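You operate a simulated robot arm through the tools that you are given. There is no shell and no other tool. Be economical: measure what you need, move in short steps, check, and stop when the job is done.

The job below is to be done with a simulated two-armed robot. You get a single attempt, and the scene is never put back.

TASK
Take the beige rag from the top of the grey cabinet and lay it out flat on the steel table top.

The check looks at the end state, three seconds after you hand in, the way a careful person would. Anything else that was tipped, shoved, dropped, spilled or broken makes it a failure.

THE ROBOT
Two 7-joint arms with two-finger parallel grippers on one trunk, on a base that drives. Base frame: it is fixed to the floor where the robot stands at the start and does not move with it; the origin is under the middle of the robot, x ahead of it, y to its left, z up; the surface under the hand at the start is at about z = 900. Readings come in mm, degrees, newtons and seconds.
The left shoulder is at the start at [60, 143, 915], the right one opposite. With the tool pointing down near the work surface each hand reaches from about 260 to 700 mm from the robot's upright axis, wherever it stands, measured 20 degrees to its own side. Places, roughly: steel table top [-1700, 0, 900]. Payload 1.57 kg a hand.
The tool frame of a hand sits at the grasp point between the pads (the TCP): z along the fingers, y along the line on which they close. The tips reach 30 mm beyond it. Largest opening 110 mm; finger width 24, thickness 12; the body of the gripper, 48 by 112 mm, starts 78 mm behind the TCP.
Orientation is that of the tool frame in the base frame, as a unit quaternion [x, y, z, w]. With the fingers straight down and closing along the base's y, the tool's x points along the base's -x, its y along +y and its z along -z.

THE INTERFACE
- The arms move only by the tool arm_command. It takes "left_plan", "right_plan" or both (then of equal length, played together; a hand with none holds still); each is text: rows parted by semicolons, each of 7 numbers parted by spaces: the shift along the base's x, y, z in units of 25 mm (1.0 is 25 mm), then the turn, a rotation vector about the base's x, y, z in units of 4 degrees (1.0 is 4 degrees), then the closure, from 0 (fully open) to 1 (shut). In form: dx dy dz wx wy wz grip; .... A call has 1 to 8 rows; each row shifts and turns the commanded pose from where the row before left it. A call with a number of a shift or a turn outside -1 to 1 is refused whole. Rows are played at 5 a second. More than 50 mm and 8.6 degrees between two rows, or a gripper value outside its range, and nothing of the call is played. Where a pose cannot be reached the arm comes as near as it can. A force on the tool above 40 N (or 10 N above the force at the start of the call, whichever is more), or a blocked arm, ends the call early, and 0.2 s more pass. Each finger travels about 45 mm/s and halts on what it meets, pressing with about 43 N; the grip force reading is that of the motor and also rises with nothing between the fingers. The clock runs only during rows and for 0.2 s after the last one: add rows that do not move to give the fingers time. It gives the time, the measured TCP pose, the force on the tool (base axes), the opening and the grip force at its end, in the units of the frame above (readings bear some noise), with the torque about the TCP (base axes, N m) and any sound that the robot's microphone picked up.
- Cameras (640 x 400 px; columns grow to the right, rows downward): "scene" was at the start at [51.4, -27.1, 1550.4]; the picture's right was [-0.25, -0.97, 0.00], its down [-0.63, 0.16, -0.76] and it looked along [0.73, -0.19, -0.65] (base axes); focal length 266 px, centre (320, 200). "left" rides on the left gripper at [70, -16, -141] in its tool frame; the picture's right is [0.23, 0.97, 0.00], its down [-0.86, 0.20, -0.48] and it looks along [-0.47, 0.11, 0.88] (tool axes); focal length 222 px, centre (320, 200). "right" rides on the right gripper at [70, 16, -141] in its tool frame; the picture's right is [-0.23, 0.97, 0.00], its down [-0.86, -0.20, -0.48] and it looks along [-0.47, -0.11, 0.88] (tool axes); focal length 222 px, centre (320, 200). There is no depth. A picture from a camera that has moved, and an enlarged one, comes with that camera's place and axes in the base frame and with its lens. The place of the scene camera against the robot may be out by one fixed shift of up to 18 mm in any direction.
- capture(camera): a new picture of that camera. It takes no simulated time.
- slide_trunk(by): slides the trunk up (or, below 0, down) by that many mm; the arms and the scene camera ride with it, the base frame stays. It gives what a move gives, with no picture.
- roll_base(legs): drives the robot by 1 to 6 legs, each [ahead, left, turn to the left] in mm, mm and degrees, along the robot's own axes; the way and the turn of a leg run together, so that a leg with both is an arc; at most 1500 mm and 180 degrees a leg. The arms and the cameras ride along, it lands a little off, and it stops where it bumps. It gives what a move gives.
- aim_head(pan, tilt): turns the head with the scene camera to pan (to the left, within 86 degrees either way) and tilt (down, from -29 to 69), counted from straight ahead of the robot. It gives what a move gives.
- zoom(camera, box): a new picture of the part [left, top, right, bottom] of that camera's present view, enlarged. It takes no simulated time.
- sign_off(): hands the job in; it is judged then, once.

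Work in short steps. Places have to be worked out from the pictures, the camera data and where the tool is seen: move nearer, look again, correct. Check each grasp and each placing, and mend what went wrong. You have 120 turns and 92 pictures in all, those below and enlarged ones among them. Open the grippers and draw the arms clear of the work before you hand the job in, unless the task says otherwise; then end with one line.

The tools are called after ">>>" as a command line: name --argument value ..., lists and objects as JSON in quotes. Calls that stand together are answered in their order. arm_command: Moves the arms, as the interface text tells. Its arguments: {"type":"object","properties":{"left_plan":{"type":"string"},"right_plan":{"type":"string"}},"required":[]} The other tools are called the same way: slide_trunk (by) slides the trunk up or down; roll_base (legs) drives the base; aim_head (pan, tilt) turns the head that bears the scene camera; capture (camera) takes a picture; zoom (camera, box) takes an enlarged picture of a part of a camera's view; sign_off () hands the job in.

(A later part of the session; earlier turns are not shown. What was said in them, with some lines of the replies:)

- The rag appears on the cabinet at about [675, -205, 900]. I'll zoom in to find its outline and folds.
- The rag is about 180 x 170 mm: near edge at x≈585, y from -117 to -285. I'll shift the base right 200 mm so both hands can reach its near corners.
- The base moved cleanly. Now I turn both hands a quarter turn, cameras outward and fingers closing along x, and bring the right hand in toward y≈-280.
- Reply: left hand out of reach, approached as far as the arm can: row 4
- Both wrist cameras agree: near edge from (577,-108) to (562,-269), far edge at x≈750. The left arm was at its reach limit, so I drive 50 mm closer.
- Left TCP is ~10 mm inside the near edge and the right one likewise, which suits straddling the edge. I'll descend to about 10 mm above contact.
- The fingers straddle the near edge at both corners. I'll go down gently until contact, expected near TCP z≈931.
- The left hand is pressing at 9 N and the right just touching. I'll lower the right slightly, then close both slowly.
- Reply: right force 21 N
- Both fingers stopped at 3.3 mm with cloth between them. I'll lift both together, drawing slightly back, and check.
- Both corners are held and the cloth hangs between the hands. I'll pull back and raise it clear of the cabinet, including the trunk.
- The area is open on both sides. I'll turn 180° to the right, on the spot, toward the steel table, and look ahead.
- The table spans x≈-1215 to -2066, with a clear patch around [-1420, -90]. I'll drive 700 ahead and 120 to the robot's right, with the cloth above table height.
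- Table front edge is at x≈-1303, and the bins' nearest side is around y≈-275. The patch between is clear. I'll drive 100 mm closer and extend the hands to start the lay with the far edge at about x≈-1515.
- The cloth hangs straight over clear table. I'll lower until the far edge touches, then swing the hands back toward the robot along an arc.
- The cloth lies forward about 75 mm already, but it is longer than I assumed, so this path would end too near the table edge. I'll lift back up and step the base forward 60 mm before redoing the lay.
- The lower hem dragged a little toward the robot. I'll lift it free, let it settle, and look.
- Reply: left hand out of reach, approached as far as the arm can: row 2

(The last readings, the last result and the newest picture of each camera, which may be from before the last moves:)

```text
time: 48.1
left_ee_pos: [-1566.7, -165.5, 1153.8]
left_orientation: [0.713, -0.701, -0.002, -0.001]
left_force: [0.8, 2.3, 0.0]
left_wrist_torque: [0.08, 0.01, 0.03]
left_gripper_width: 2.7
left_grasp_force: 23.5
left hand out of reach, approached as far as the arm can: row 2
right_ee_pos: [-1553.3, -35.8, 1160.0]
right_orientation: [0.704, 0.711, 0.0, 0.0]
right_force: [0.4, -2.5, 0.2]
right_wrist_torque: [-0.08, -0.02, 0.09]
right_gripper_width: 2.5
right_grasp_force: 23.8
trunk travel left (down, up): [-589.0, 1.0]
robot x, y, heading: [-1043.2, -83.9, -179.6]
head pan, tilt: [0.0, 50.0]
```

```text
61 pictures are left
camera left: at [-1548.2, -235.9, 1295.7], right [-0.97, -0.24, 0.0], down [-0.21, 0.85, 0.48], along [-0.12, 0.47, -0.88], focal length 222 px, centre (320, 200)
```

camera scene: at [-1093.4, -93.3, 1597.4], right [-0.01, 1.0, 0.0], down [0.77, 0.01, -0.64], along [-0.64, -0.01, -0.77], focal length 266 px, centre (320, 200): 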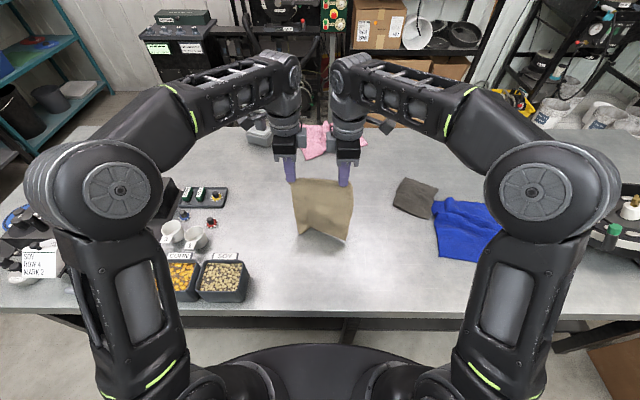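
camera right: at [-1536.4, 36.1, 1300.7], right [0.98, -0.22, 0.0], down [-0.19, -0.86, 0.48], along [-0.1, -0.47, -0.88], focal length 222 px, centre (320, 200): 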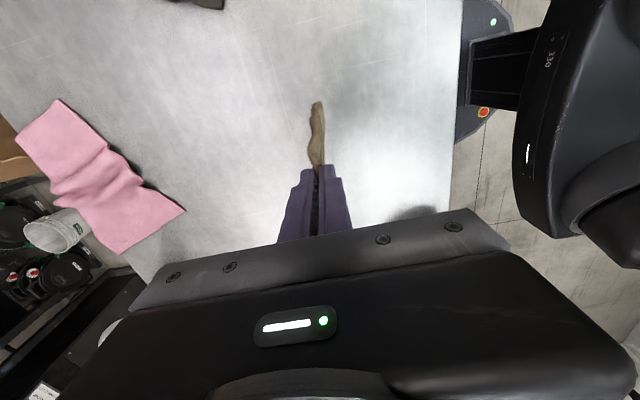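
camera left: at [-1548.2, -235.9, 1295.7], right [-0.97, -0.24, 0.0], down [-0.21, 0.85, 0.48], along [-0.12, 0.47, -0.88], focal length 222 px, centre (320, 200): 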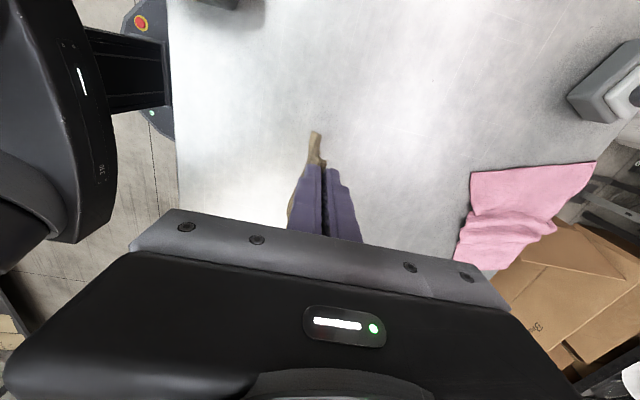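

It hangs straight, now free. Now the second lay: down to contact, then arc back with slight slack (far edge ≈ -1555, final near edge ≈ -1388).

>>> arm_command --left_plan "0 0 -0.9 0 0 0 1;0 0 -0.85 0 0 0 1;1 0 -0.5 0 0 0 1;1 0 -0.2 0 0 0 1;1 0 -0.4 0 0 0 1;1 0 -0.6 0 0 0 1;0.8 0 -0.72 0 0 0 1;0.8 0 -0.88 0 0 0 1" --right_plan "0 0 -1 0 0 0 1;0 0 -1 0 0 0 1;1 0 -0.5 0 0 0 1;1 0 -0.2 0 0 0 1;1 0 -0.4 0 0 0 1;1 0 -0.6 0 0 0 1;0.8 0 -0.72 0 0 0 1;0.8 0 -0.88 0 0 0 1"

>>> capture --camera "right"

>>> capture --camera "left"

```text
time: 49.9
left_ee_pos: [-1426.8, -166.6, 1026.1]
left_orientation: [0.713, -0.701, -0.002, -0.002]
left_force: [0.6, 3.3, -0.5]
left_wrist_torque: [0.09, -0.02, 0.03]
left_gripper_width: 2.6
left_grasp_force: 23.8
right_ee_pos: [-1410.9, -34.6, 1026.0]
right_orientation: [0.704, 0.711, 0.0, 0.0]
right_force: [-1.3, -4.6, 1.3]
right_wrist_torque: [-0.13, 0.05, 0.01]
right_gripper_width: 2.5
right_grasp_force: 24.5
trunk travel left (down, up): [-589.0, 1.0]
robot x, y, heading: [-1044.8, -87.2, -179.6]
head pan, tilt: [0.0, 50.0]
```

```text
60 pictures are left
camera right: at [-1395.8, 37.4, 1167.0], right [0.98, -0.22, 0.0], down [-0.19, -0.86, 0.48], along [-0.1, -0.47, -0.88], focal length 222 px, centre (320, 200)
```

right: 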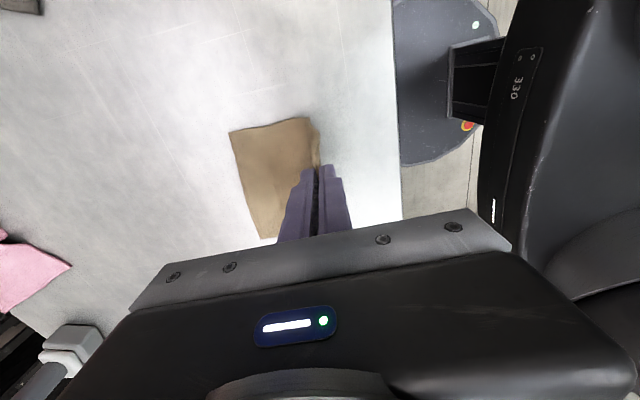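

```text
59 pictures are left
camera left: at [-1408.1, -236.2, 1167.6], right [-0.97, -0.24, 0.0], down [-0.21, 0.85, 0.48], along [-0.12, 0.47, -0.88], focal length 222 px, centre (320, 200)
```

left: 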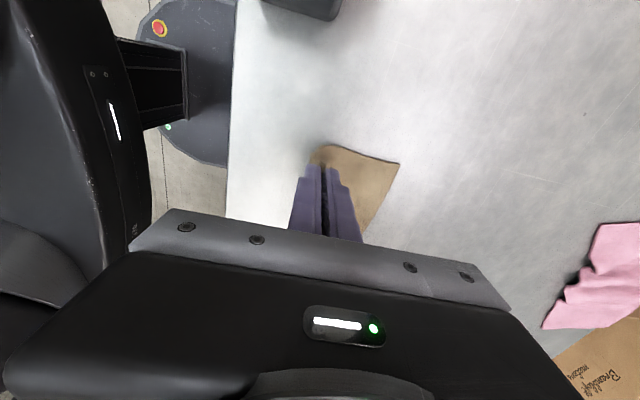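

The hem slid, so this would end almost at the table edge (x≈-1316). Better: hang the cloth here again and lay it the other way, hem near the robot and hands moving forward, so it ends well inside the table. First raise.

>>> arm_command --left_plan "0 0 0.8 0 0 0 1;0 0 0.8 0 0 0 1;0 0 0.8 0 0 0 1;0 0 0.8 0 0 0 1;0 0 0.8 0 0 0 1;0.1 0 0.8 0 0 0 1;0 0 0 0 0 0 1;0 0 0 0 0 0 1" --right_plan "0 0 0.8 0 0 0 1;0 0 0.8 0 0 0 1;0 0 0.8 0 0 0 1;0 0 0.8 0 0 0 1;0 0 0.8 0 0 0 1;0 0 0.8 0 0 0 1;0 0 0 0 0 0 1;0 0 0 0 0 0 1"

>>> capture --camera "right"

>>> capture --camera "left"

```text
time: 51.7
left_ee_pos: [-1425.2, -166.1, 1148.5]
left_orientation: [0.714, -0.7, -0.001, -0.002]
left_force: [-0.5, 3.2, 0.0]
left_wrist_torque: [0.07, -0.01, -0.01]
left_gripper_width: 2.6
left_grasp_force: 23.9
right_ee_pos: [-1410.9, -34.9, 1146.7]
right_orientation: [0.703, 0.711, 0.0, 0.001]
right_force: [-1.5, -4.1, 0.4]
right_wrist_torque: [-0.09, -0.01, 0.02]
right_gripper_width: 2.7
right_grasp_force: 24.0
trunk travel left (down, up): [-589.0, 1.0]
robot x, y, heading: [-1042.4, -86.3, -179.5]
head pan, tilt: [0.0, 50.0]
```

```text
58 pictures are left
camera right: at [-1394.6, 36.8, 1289.0], right [0.98, -0.22, 0.0], down [-0.19, -0.86, 0.48], along [-0.1, -0.47, -0.88], focal length 222 px, centre (320, 200)
```

right: 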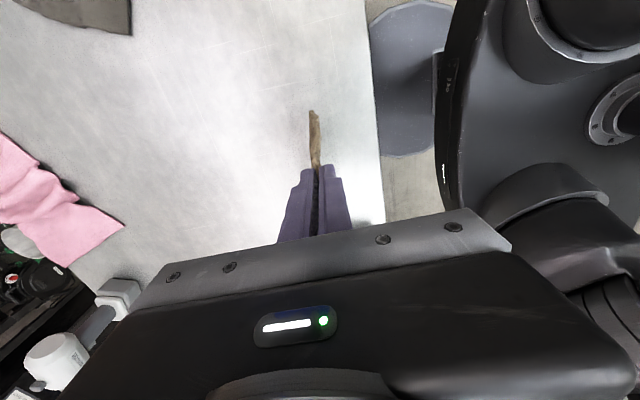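

```text
57 pictures are left
camera left: at [-1407.4, -236.5, 1289.9], right [-0.97, -0.24, 0.0], down [-0.21, 0.85, 0.48], along [-0.12, 0.47, -0.88], focal length 222 px, centre (320, 200)
```

left: 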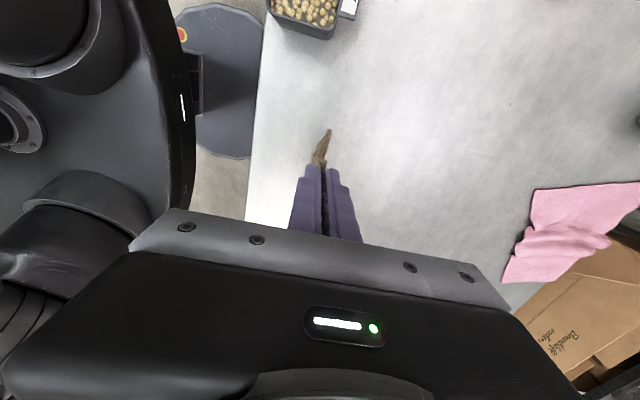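

It hangs straight. I'll lower to contact and move forward slowly along the arc.

>>> arm_command --left_plan "0 0 -0.8 0 0 0 1;0 0 -0.8 0 0 0 1;-0.6 0 -0.36 0 0 0 1;-0.6 0 -0.16 0 0 0 1;-0.6 0 -0.2 0 0 0 1;-0.6 0 -0.24 0 0 0 1;-0.6 0 -0.28 0 0 0 1;-0.6 0 -0.36 0 0 0 1" --right_plan "0 0 -0.8 0 0 0 1;0 0 -0.8 0 0 0 1;-0.6 0 -0.36 0 0 0 1;-0.6 0 -0.16 0 0 0 1;-0.6 0 -0.2 0 0 0 1;-0.6 0 -0.24 0 0 0 1;-0.6 0 -0.28 0 0 0 1;-0.6 0 -0.36 0 0 0 1"

>>> capture --camera "right"

>>> capture --camera "scene"

```text
time: 53.5
left_ee_pos: [-1517.6, -167.2, 1066.6]
left_orientation: [0.714, -0.701, -0.001, -0.002]
left_force: [0.1, 2.8, 0.5]
left_wrist_torque: [0.03, -0.04, 0.01]
left_gripper_width: 2.3
left_grasp_force: 24.2
right_ee_pos: [-1502.0, -34.4, 1065.2]
right_orientation: [0.703, 0.711, 0.0, 0.001]
right_force: [0.1, -1.9, 0.2]
right_wrist_torque: [-0.04, 0.01, 0.03]
right_gripper_width: 2.7
right_grasp_force: 23.9
trunk travel left (down, up): [-589.0, 1.0]
robot x, y, heading: [-1042.1, -88.8, -179.2]
head pan, tilt: [0.0, 50.0]
```

```text
56 pictures are left
camera right: at [-1485.7, 36.6, 1207.1], right [0.98, -0.22, 0.0], down [-0.19, -0.86, 0.48], along [-0.1, -0.47, -0.88], focal length 222 px, centre (320, 200)
```

right: 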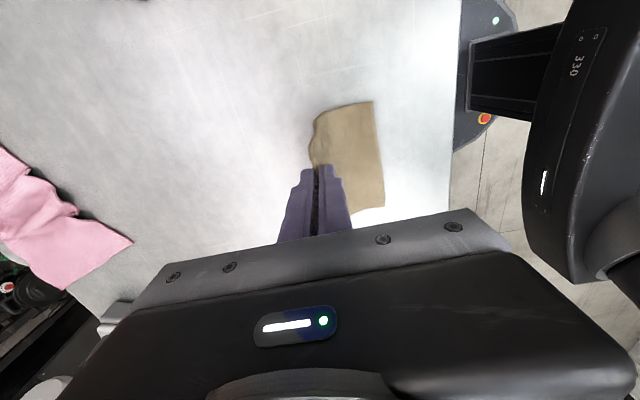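

```text
55 pictures are left
camera scene: at [-1092.0, -93.3, 1612.5], right [-0.01, 1.0, 0.0], down [0.77, 0.01, -0.64], along [-0.64, -0.01, -0.77], focal length 266 px, centre (320, 200)
```

scene: 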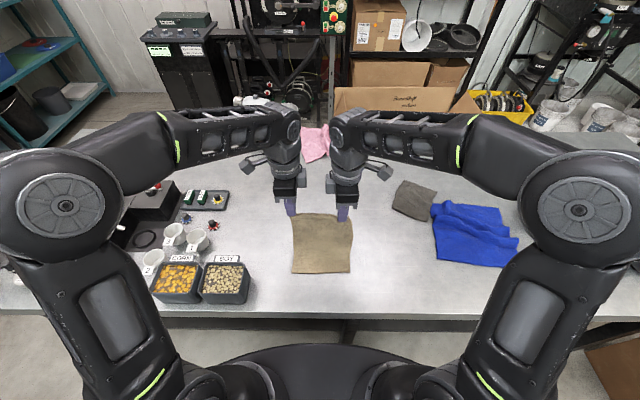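

The hem sits flat at x≈-1422 and the cloth lays out well. Continue the arc forward and down.

>>> arm_command --left_plan "-0.9 0 -0.4 0 0 0 1;-0.8 0 -0.52 0 0 0 1;-0.6 0 -0.64 0 0 0 1;-0.5 0 -0.72 0 0 0 1;-0.36 0 -0.72 0 0 0 1;-0.28 0 -0.72 0 0 0 1;-0.16 0 -0.72 0 0 0 1;0 0 0 0 0 0 1" --right_plan "-0.9 0 -0.4 0 0 0 1;-0.8 0 -0.52 0 0 0 1;-0.6 0 -0.64 0 0 0 1;-0.5 0 -0.72 0 0 0 1;-0.36 0 -0.72 0 0 0 1;-0.28 0 -0.72 0 0 0 1;-0.16 0 -0.72 0 0 0 1;0 0 0 0 0 0 1"

>>> capture --camera "right"

>>> capture --camera "left"

>>> zoom --camera "scene" --box '[240, 150, 400, 250]'

```text
time: 55.3
left_ee_pos: [-1605.4, -168.6, 957.3]
left_orientation: [0.713, -0.701, -0.002, 0.0]
left_force: [0.6, 3.0, -0.8]
left_wrist_torque: [0.1, -0.02, -0.02]
left_gripper_width: 2.3
left_grasp_force: 23.8
right_ee_pos: [-1589.8, -34.7, 954.6]
right_orientation: [0.704, 0.711, 0.001, 0.0]
right_force: [0.3, -2.7, -0.6]
right_wrist_torque: [-0.06, 0.01, 0.01]
right_gripper_width: 2.5
right_grasp_force: 23.5
trunk travel left (down, up): [-589.0, 1.0]
robot x, y, heading: [-1041.0, -87.0, -179.6]
head pan, tilt: [0.0, 50.0]
```

```text
54 pictures are left
camera right: at [-1574.5, 36.4, 1095.8], right [0.98, -0.22, 0.0], down [-0.19, -0.86, 0.48], along [-0.1, -0.47, -0.88], focal length 222 px, centre (320, 200)
```

right: 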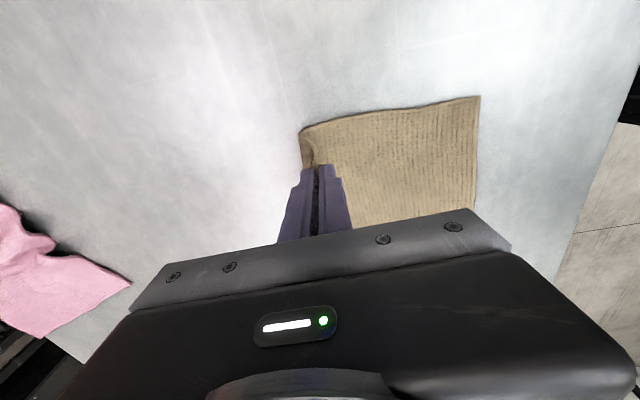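

```text
53 pictures are left
camera left: at [-1587.5, -238.9, 1097.7], right [-0.97, -0.24, 0.0], down [-0.21, 0.85, 0.48], along [-0.12, 0.47, -0.88], focal length 222 px, centre (320, 200)
```

left: 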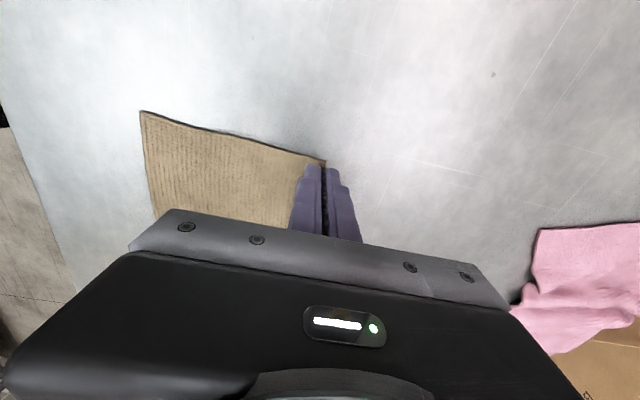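

```text
4.00 times, centred on (320, 200) of scene
camera zoom: at [-1090.5, -93.2, 1612.5], right [-0.01, 1.0, 0.0], down [0.77, 0.01, -0.64], along [-0.64, -0.01, -0.77], focal length 1064 px, centre (320, 200)
```

zoom: 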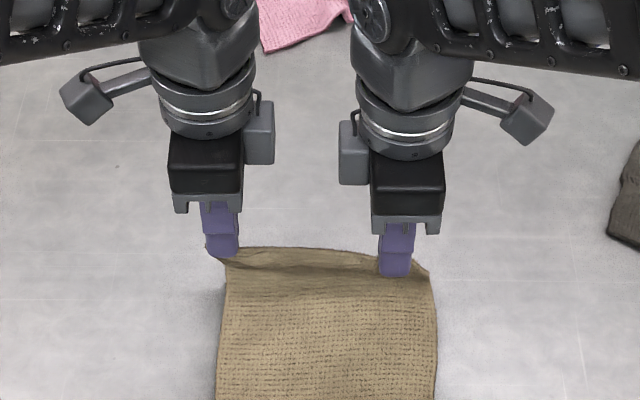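

Nearly flat. I'll pull a bit forward while lowering to just above the table, then open the fingers slowly.

>>> arm_command --left_plan "-0.3 0 -0.4 0 0 0 1;-0.2 0 -0.36 0 0 0 1;-0.1 0 -0.1 0 0 0 1;0 0 0 0 0 0 1" --right_plan "-0.3 0 -0.34 0 0 0 1;-0.3 0 -0.3 0 0 0 1;-0.2 0 -0.1 0 0 0 1;0 0 0 0 0 0 1"

>>> capture --camera "right"

>>> capture --camera "left"

>>> zoom --camera "scene" --box '[240, 160, 400, 260]'

```text
time: 56.3
left_ee_pos: [-1618.8, -167.5, 935.3]
left_orientation: [0.713, -0.701, 0.0, -0.001]
left_force: [0.2, 1.5, 0.8]
left_wrist_torque: [0.05, -0.04, 0.06]
left_gripper_width: 2.5
left_grasp_force: 24.0
right_ee_pos: [-1611.8, -34.6, 937.3]
right_orientation: [0.703, 0.711, 0.0, 0.0]
right_force: [0.5, -2.5, -0.3]
right_wrist_torque: [-0.04, 0.01, -0.02]
right_gripper_width: 2.7
right_grasp_force: 23.7
trunk travel left (down, up): [-589.0, 1.0]
robot x, y, heading: [-1046.0, -89.6, -179.3]
head pan, tilt: [0.0, 50.0]
```

```text
51 pictures are left
camera right: at [-1595.4, 36.3, 1078.2], right [0.98, -0.22, 0.0], down [-0.19, -0.86, 0.48], along [-0.1, -0.47, -0.88], focal length 222 px, centre (320, 200)
```

right: 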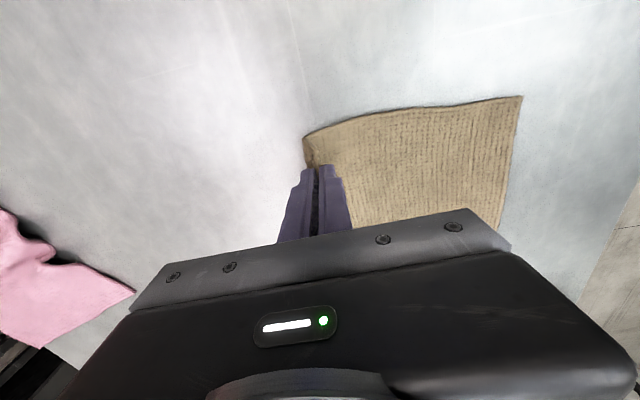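

```text
50 pictures are left
camera left: at [-1601.5, -238.2, 1076.1], right [-0.97, -0.24, 0.0], down [-0.21, 0.85, 0.48], along [-0.12, 0.47, -0.88], focal length 222 px, centre (320, 200)
```

left: 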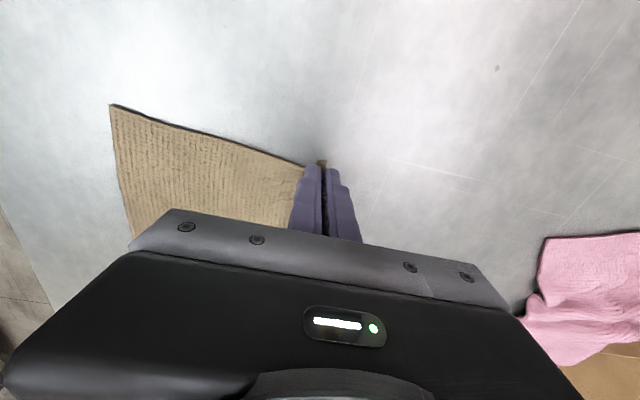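

```text
4.00 times, centred on (320, 210) of scene
camera zoom: at [-1090.9, -93.2, 1612.5], right [-0.01, 1.0, 0.0], down [0.77, 0.01, -0.64], along [-0.64, -0.01, -0.77], focal length 1064 px, centre (320, 160)
```

zoom: 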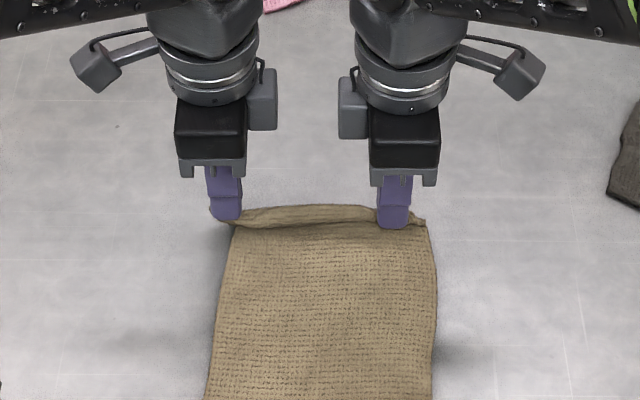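

The rag is flat except at the pinched edge. I'll open the fingers and lift straight up.

>>> arm_command --left_plan "0 0 0 0 0 0 0.9;0 0 0 0 0 0 0.8;0 0 0 0 0 0 0.72;0 0 0 0 0 0 0.72;0 0 0.5 0 0 0 0.72;0 0 1 0 0 0 0.72;0 0 1 0 0 0 0.72;0 0 1 0 0 0 0.72" --right_plan "0 0 0 0 0 0 0.9;0 0 0 0 0 0 0.8;0 0 0 0 0 0 0.72;0 0 0 0 0 0 0.72;0 0 0.5 0 0 0 0.72;0 0 1 0 0 0 0.72;0 0 1 0 0 0 0.72;0 0 1 0 0 0 0.72"

>>> capture --camera "right"

>>> capture --camera "left"

>>> zoom --camera "scene" --box '[240, 160, 400, 260]'

```text
time: 58.1
left_ee_pos: [-1620.1, -169.9, 1020.2]
left_orientation: [0.713, -0.701, 0.0, -0.002]
left_force: [-0.4, 0.4, 0.3]
left_wrist_torque: [-0.01, 0.06, 0.0]
left_gripper_width: 30.7
left_grasp_force: 0.2
right_ee_pos: [-1612.2, -34.5, 1024.8]
right_orientation: [0.703, 0.711, 0.001, 0.0]
right_force: [0.0, -0.4, 0.5]
right_wrist_torque: [0.03, 0.03, 0.05]
right_gripper_width: 30.7
right_grasp_force: 0.1
trunk travel left (down, up): [-589.0, 1.0]
robot x, y, heading: [-1045.7, -83.1, -179.4]
head pan, tilt: [0.0, 50.0]
```

```text
48 pictures are left
camera right: at [-1596.6, 36.6, 1166.4], right [0.98, -0.22, 0.0], down [-0.19, -0.86, 0.48], along [-0.1, -0.47, -0.88], focal length 222 px, centre (320, 200)
```

right: 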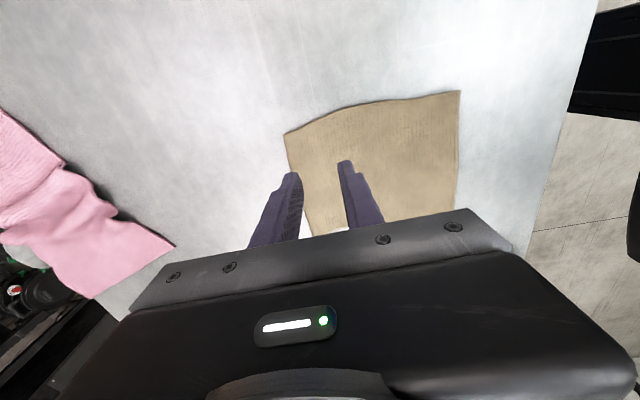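

```text
47 pictures are left
camera left: at [-1602.2, -239.4, 1162.7], right [-0.97, -0.24, 0.0], down [-0.21, 0.85, 0.48], along [-0.12, 0.47, -0.88], focal length 222 px, centre (320, 200)
```

left: 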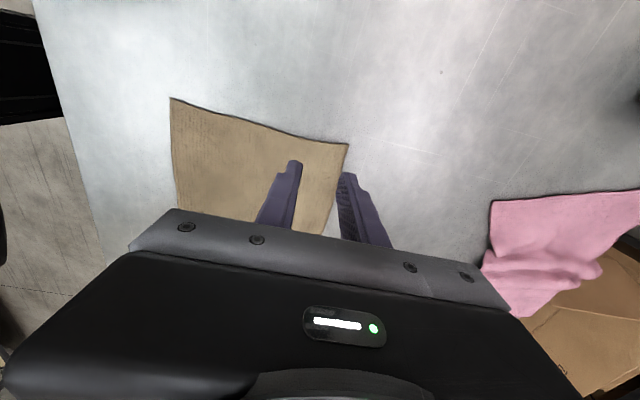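

```text
4.00 times, centred on (320, 210) of scene
camera zoom: at [-1090.5, -93.2, 1612.5], right [-0.01, 1.0, 0.0], down [0.77, 0.01, -0.64], along [-0.64, -0.01, -0.77], focal length 1064 px, centre (320, 160)
```

zoom: 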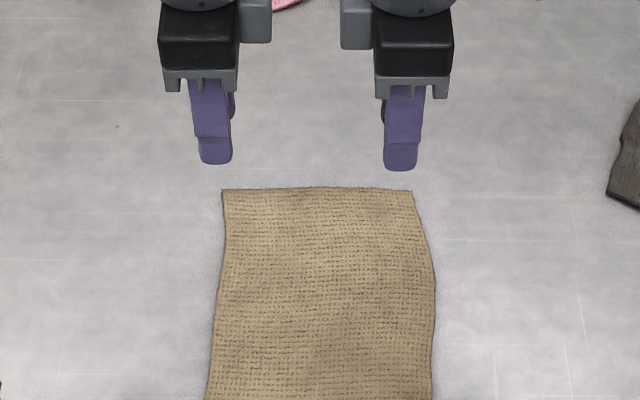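

The rag fell open flat. I'll raise the arms and open the grippers fully, then back the base away and take a last look.

>>> arm_command --left_plan "0.4 0 0.9 0 0 0 0.3;0.4 0 0.9 0 0 0 0;0.4 0 0.9 0 0 0 0;0.4 0 0 0 0 0 0;0 0 0 0 0 0 0" --right_plan "0.4 0 0.9 0 0 0 0.3;0.4 0 0.9 0 0 0 0;0.4 0 0.9 0 0 0 0;0.4 0 0 0 0 0 0;0 0 0 0 0 0 0"

>>> roll_base --legs '[[-300, 0, 0]]'

>>> capture --camera "scene"

>>> zoom --camera "scene" --box '[240, 80, 400, 180]'

```text
time: 59.3
left_ee_pos: [-1579.6, -170.3, 1090.6]
left_orientation: [0.713, -0.701, -0.001, -0.001]
left_force: [-0.7, 0.5, -0.8]
left_wrist_torque: [0.0, 0.05, 0.01]
left_gripper_width: 109.9
left_grasp_force: 0.0
right_ee_pos: [-1572.1, -34.8, 1093.0]
right_orientation: [0.703, 0.711, 0.001, 0.0]
right_force: [0.1, 0.7, -0.5]
right_wrist_torque: [0.01, 0.0, 0.03]
right_gripper_width: 110.3
right_grasp_force: 0.0
trunk travel left (down, up): [-589.0, 1.0]
robot x, y, heading: [-1040.2, -89.0, -179.3]
head pan, tilt: [0.0, 50.0]
```

```text
time: 61.4
left_ee_pos: [-1275.5, -164.2, 1090.2]
left_orientation: [0.711, -0.703, -0.001, -0.001]
left_force: [0.0, 1.1, -0.4]
left_wrist_torque: [-0.01, 0.02, 0.03]
left_gripper_width: 110.2
left_grasp_force: 0.1
right_ee_pos: [-1266.6, -29.7, 1093.4]
right_orientation: [0.705, 0.709, 0.0, 0.0]
right_force: [0.3, 0.5, -0.7]
right_wrist_torque: [0.0, 0.02, 0.03]
right_gripper_width: 109.9
right_grasp_force: 0.1
trunk travel left (down, up): [-589.0, 1.0]
robot x, y, heading: [-737.0, -83.5, -179.8]
head pan, tilt: [0.0, 50.0]
```

```text
45 pictures are left
camera scene: at [-785.4, -90.4, 1612.6], right [-0.01, 1.0, 0.0], down [0.77, 0.01, -0.64], along [-0.64, 0.0, -0.77], focal length 266 px, centre (320, 200)
```

scene: 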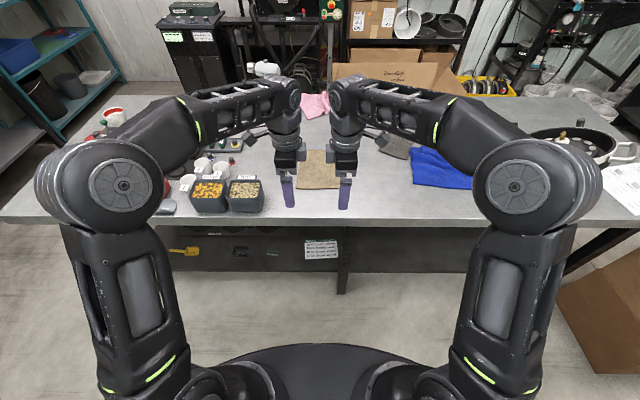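

```text
4.00 times, centred on (320, 130) of scene
camera zoom: at [-785.4, -90.4, 1612.6], right [-0.01, 1.0, 0.0], down [0.77, 0.01, -0.64], along [-0.64, 0.0, -0.77], focal length 1064 px, centre (320, 480)
```

zoom: 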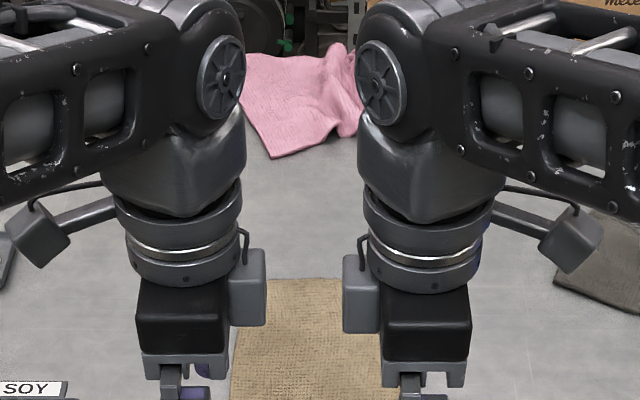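

The rag is flat and undisturbed, well inside the table, and nothing else has moved. The grippers are open and clear, so I hand in.

>>> sign_off

```text
The job is handed in.
```

The beige rag from the grey cabinet now lies flat on the steel table top, well inside the edge. Nothing else was disturbed in the last pictures, and both grippers are open and drawn clear.
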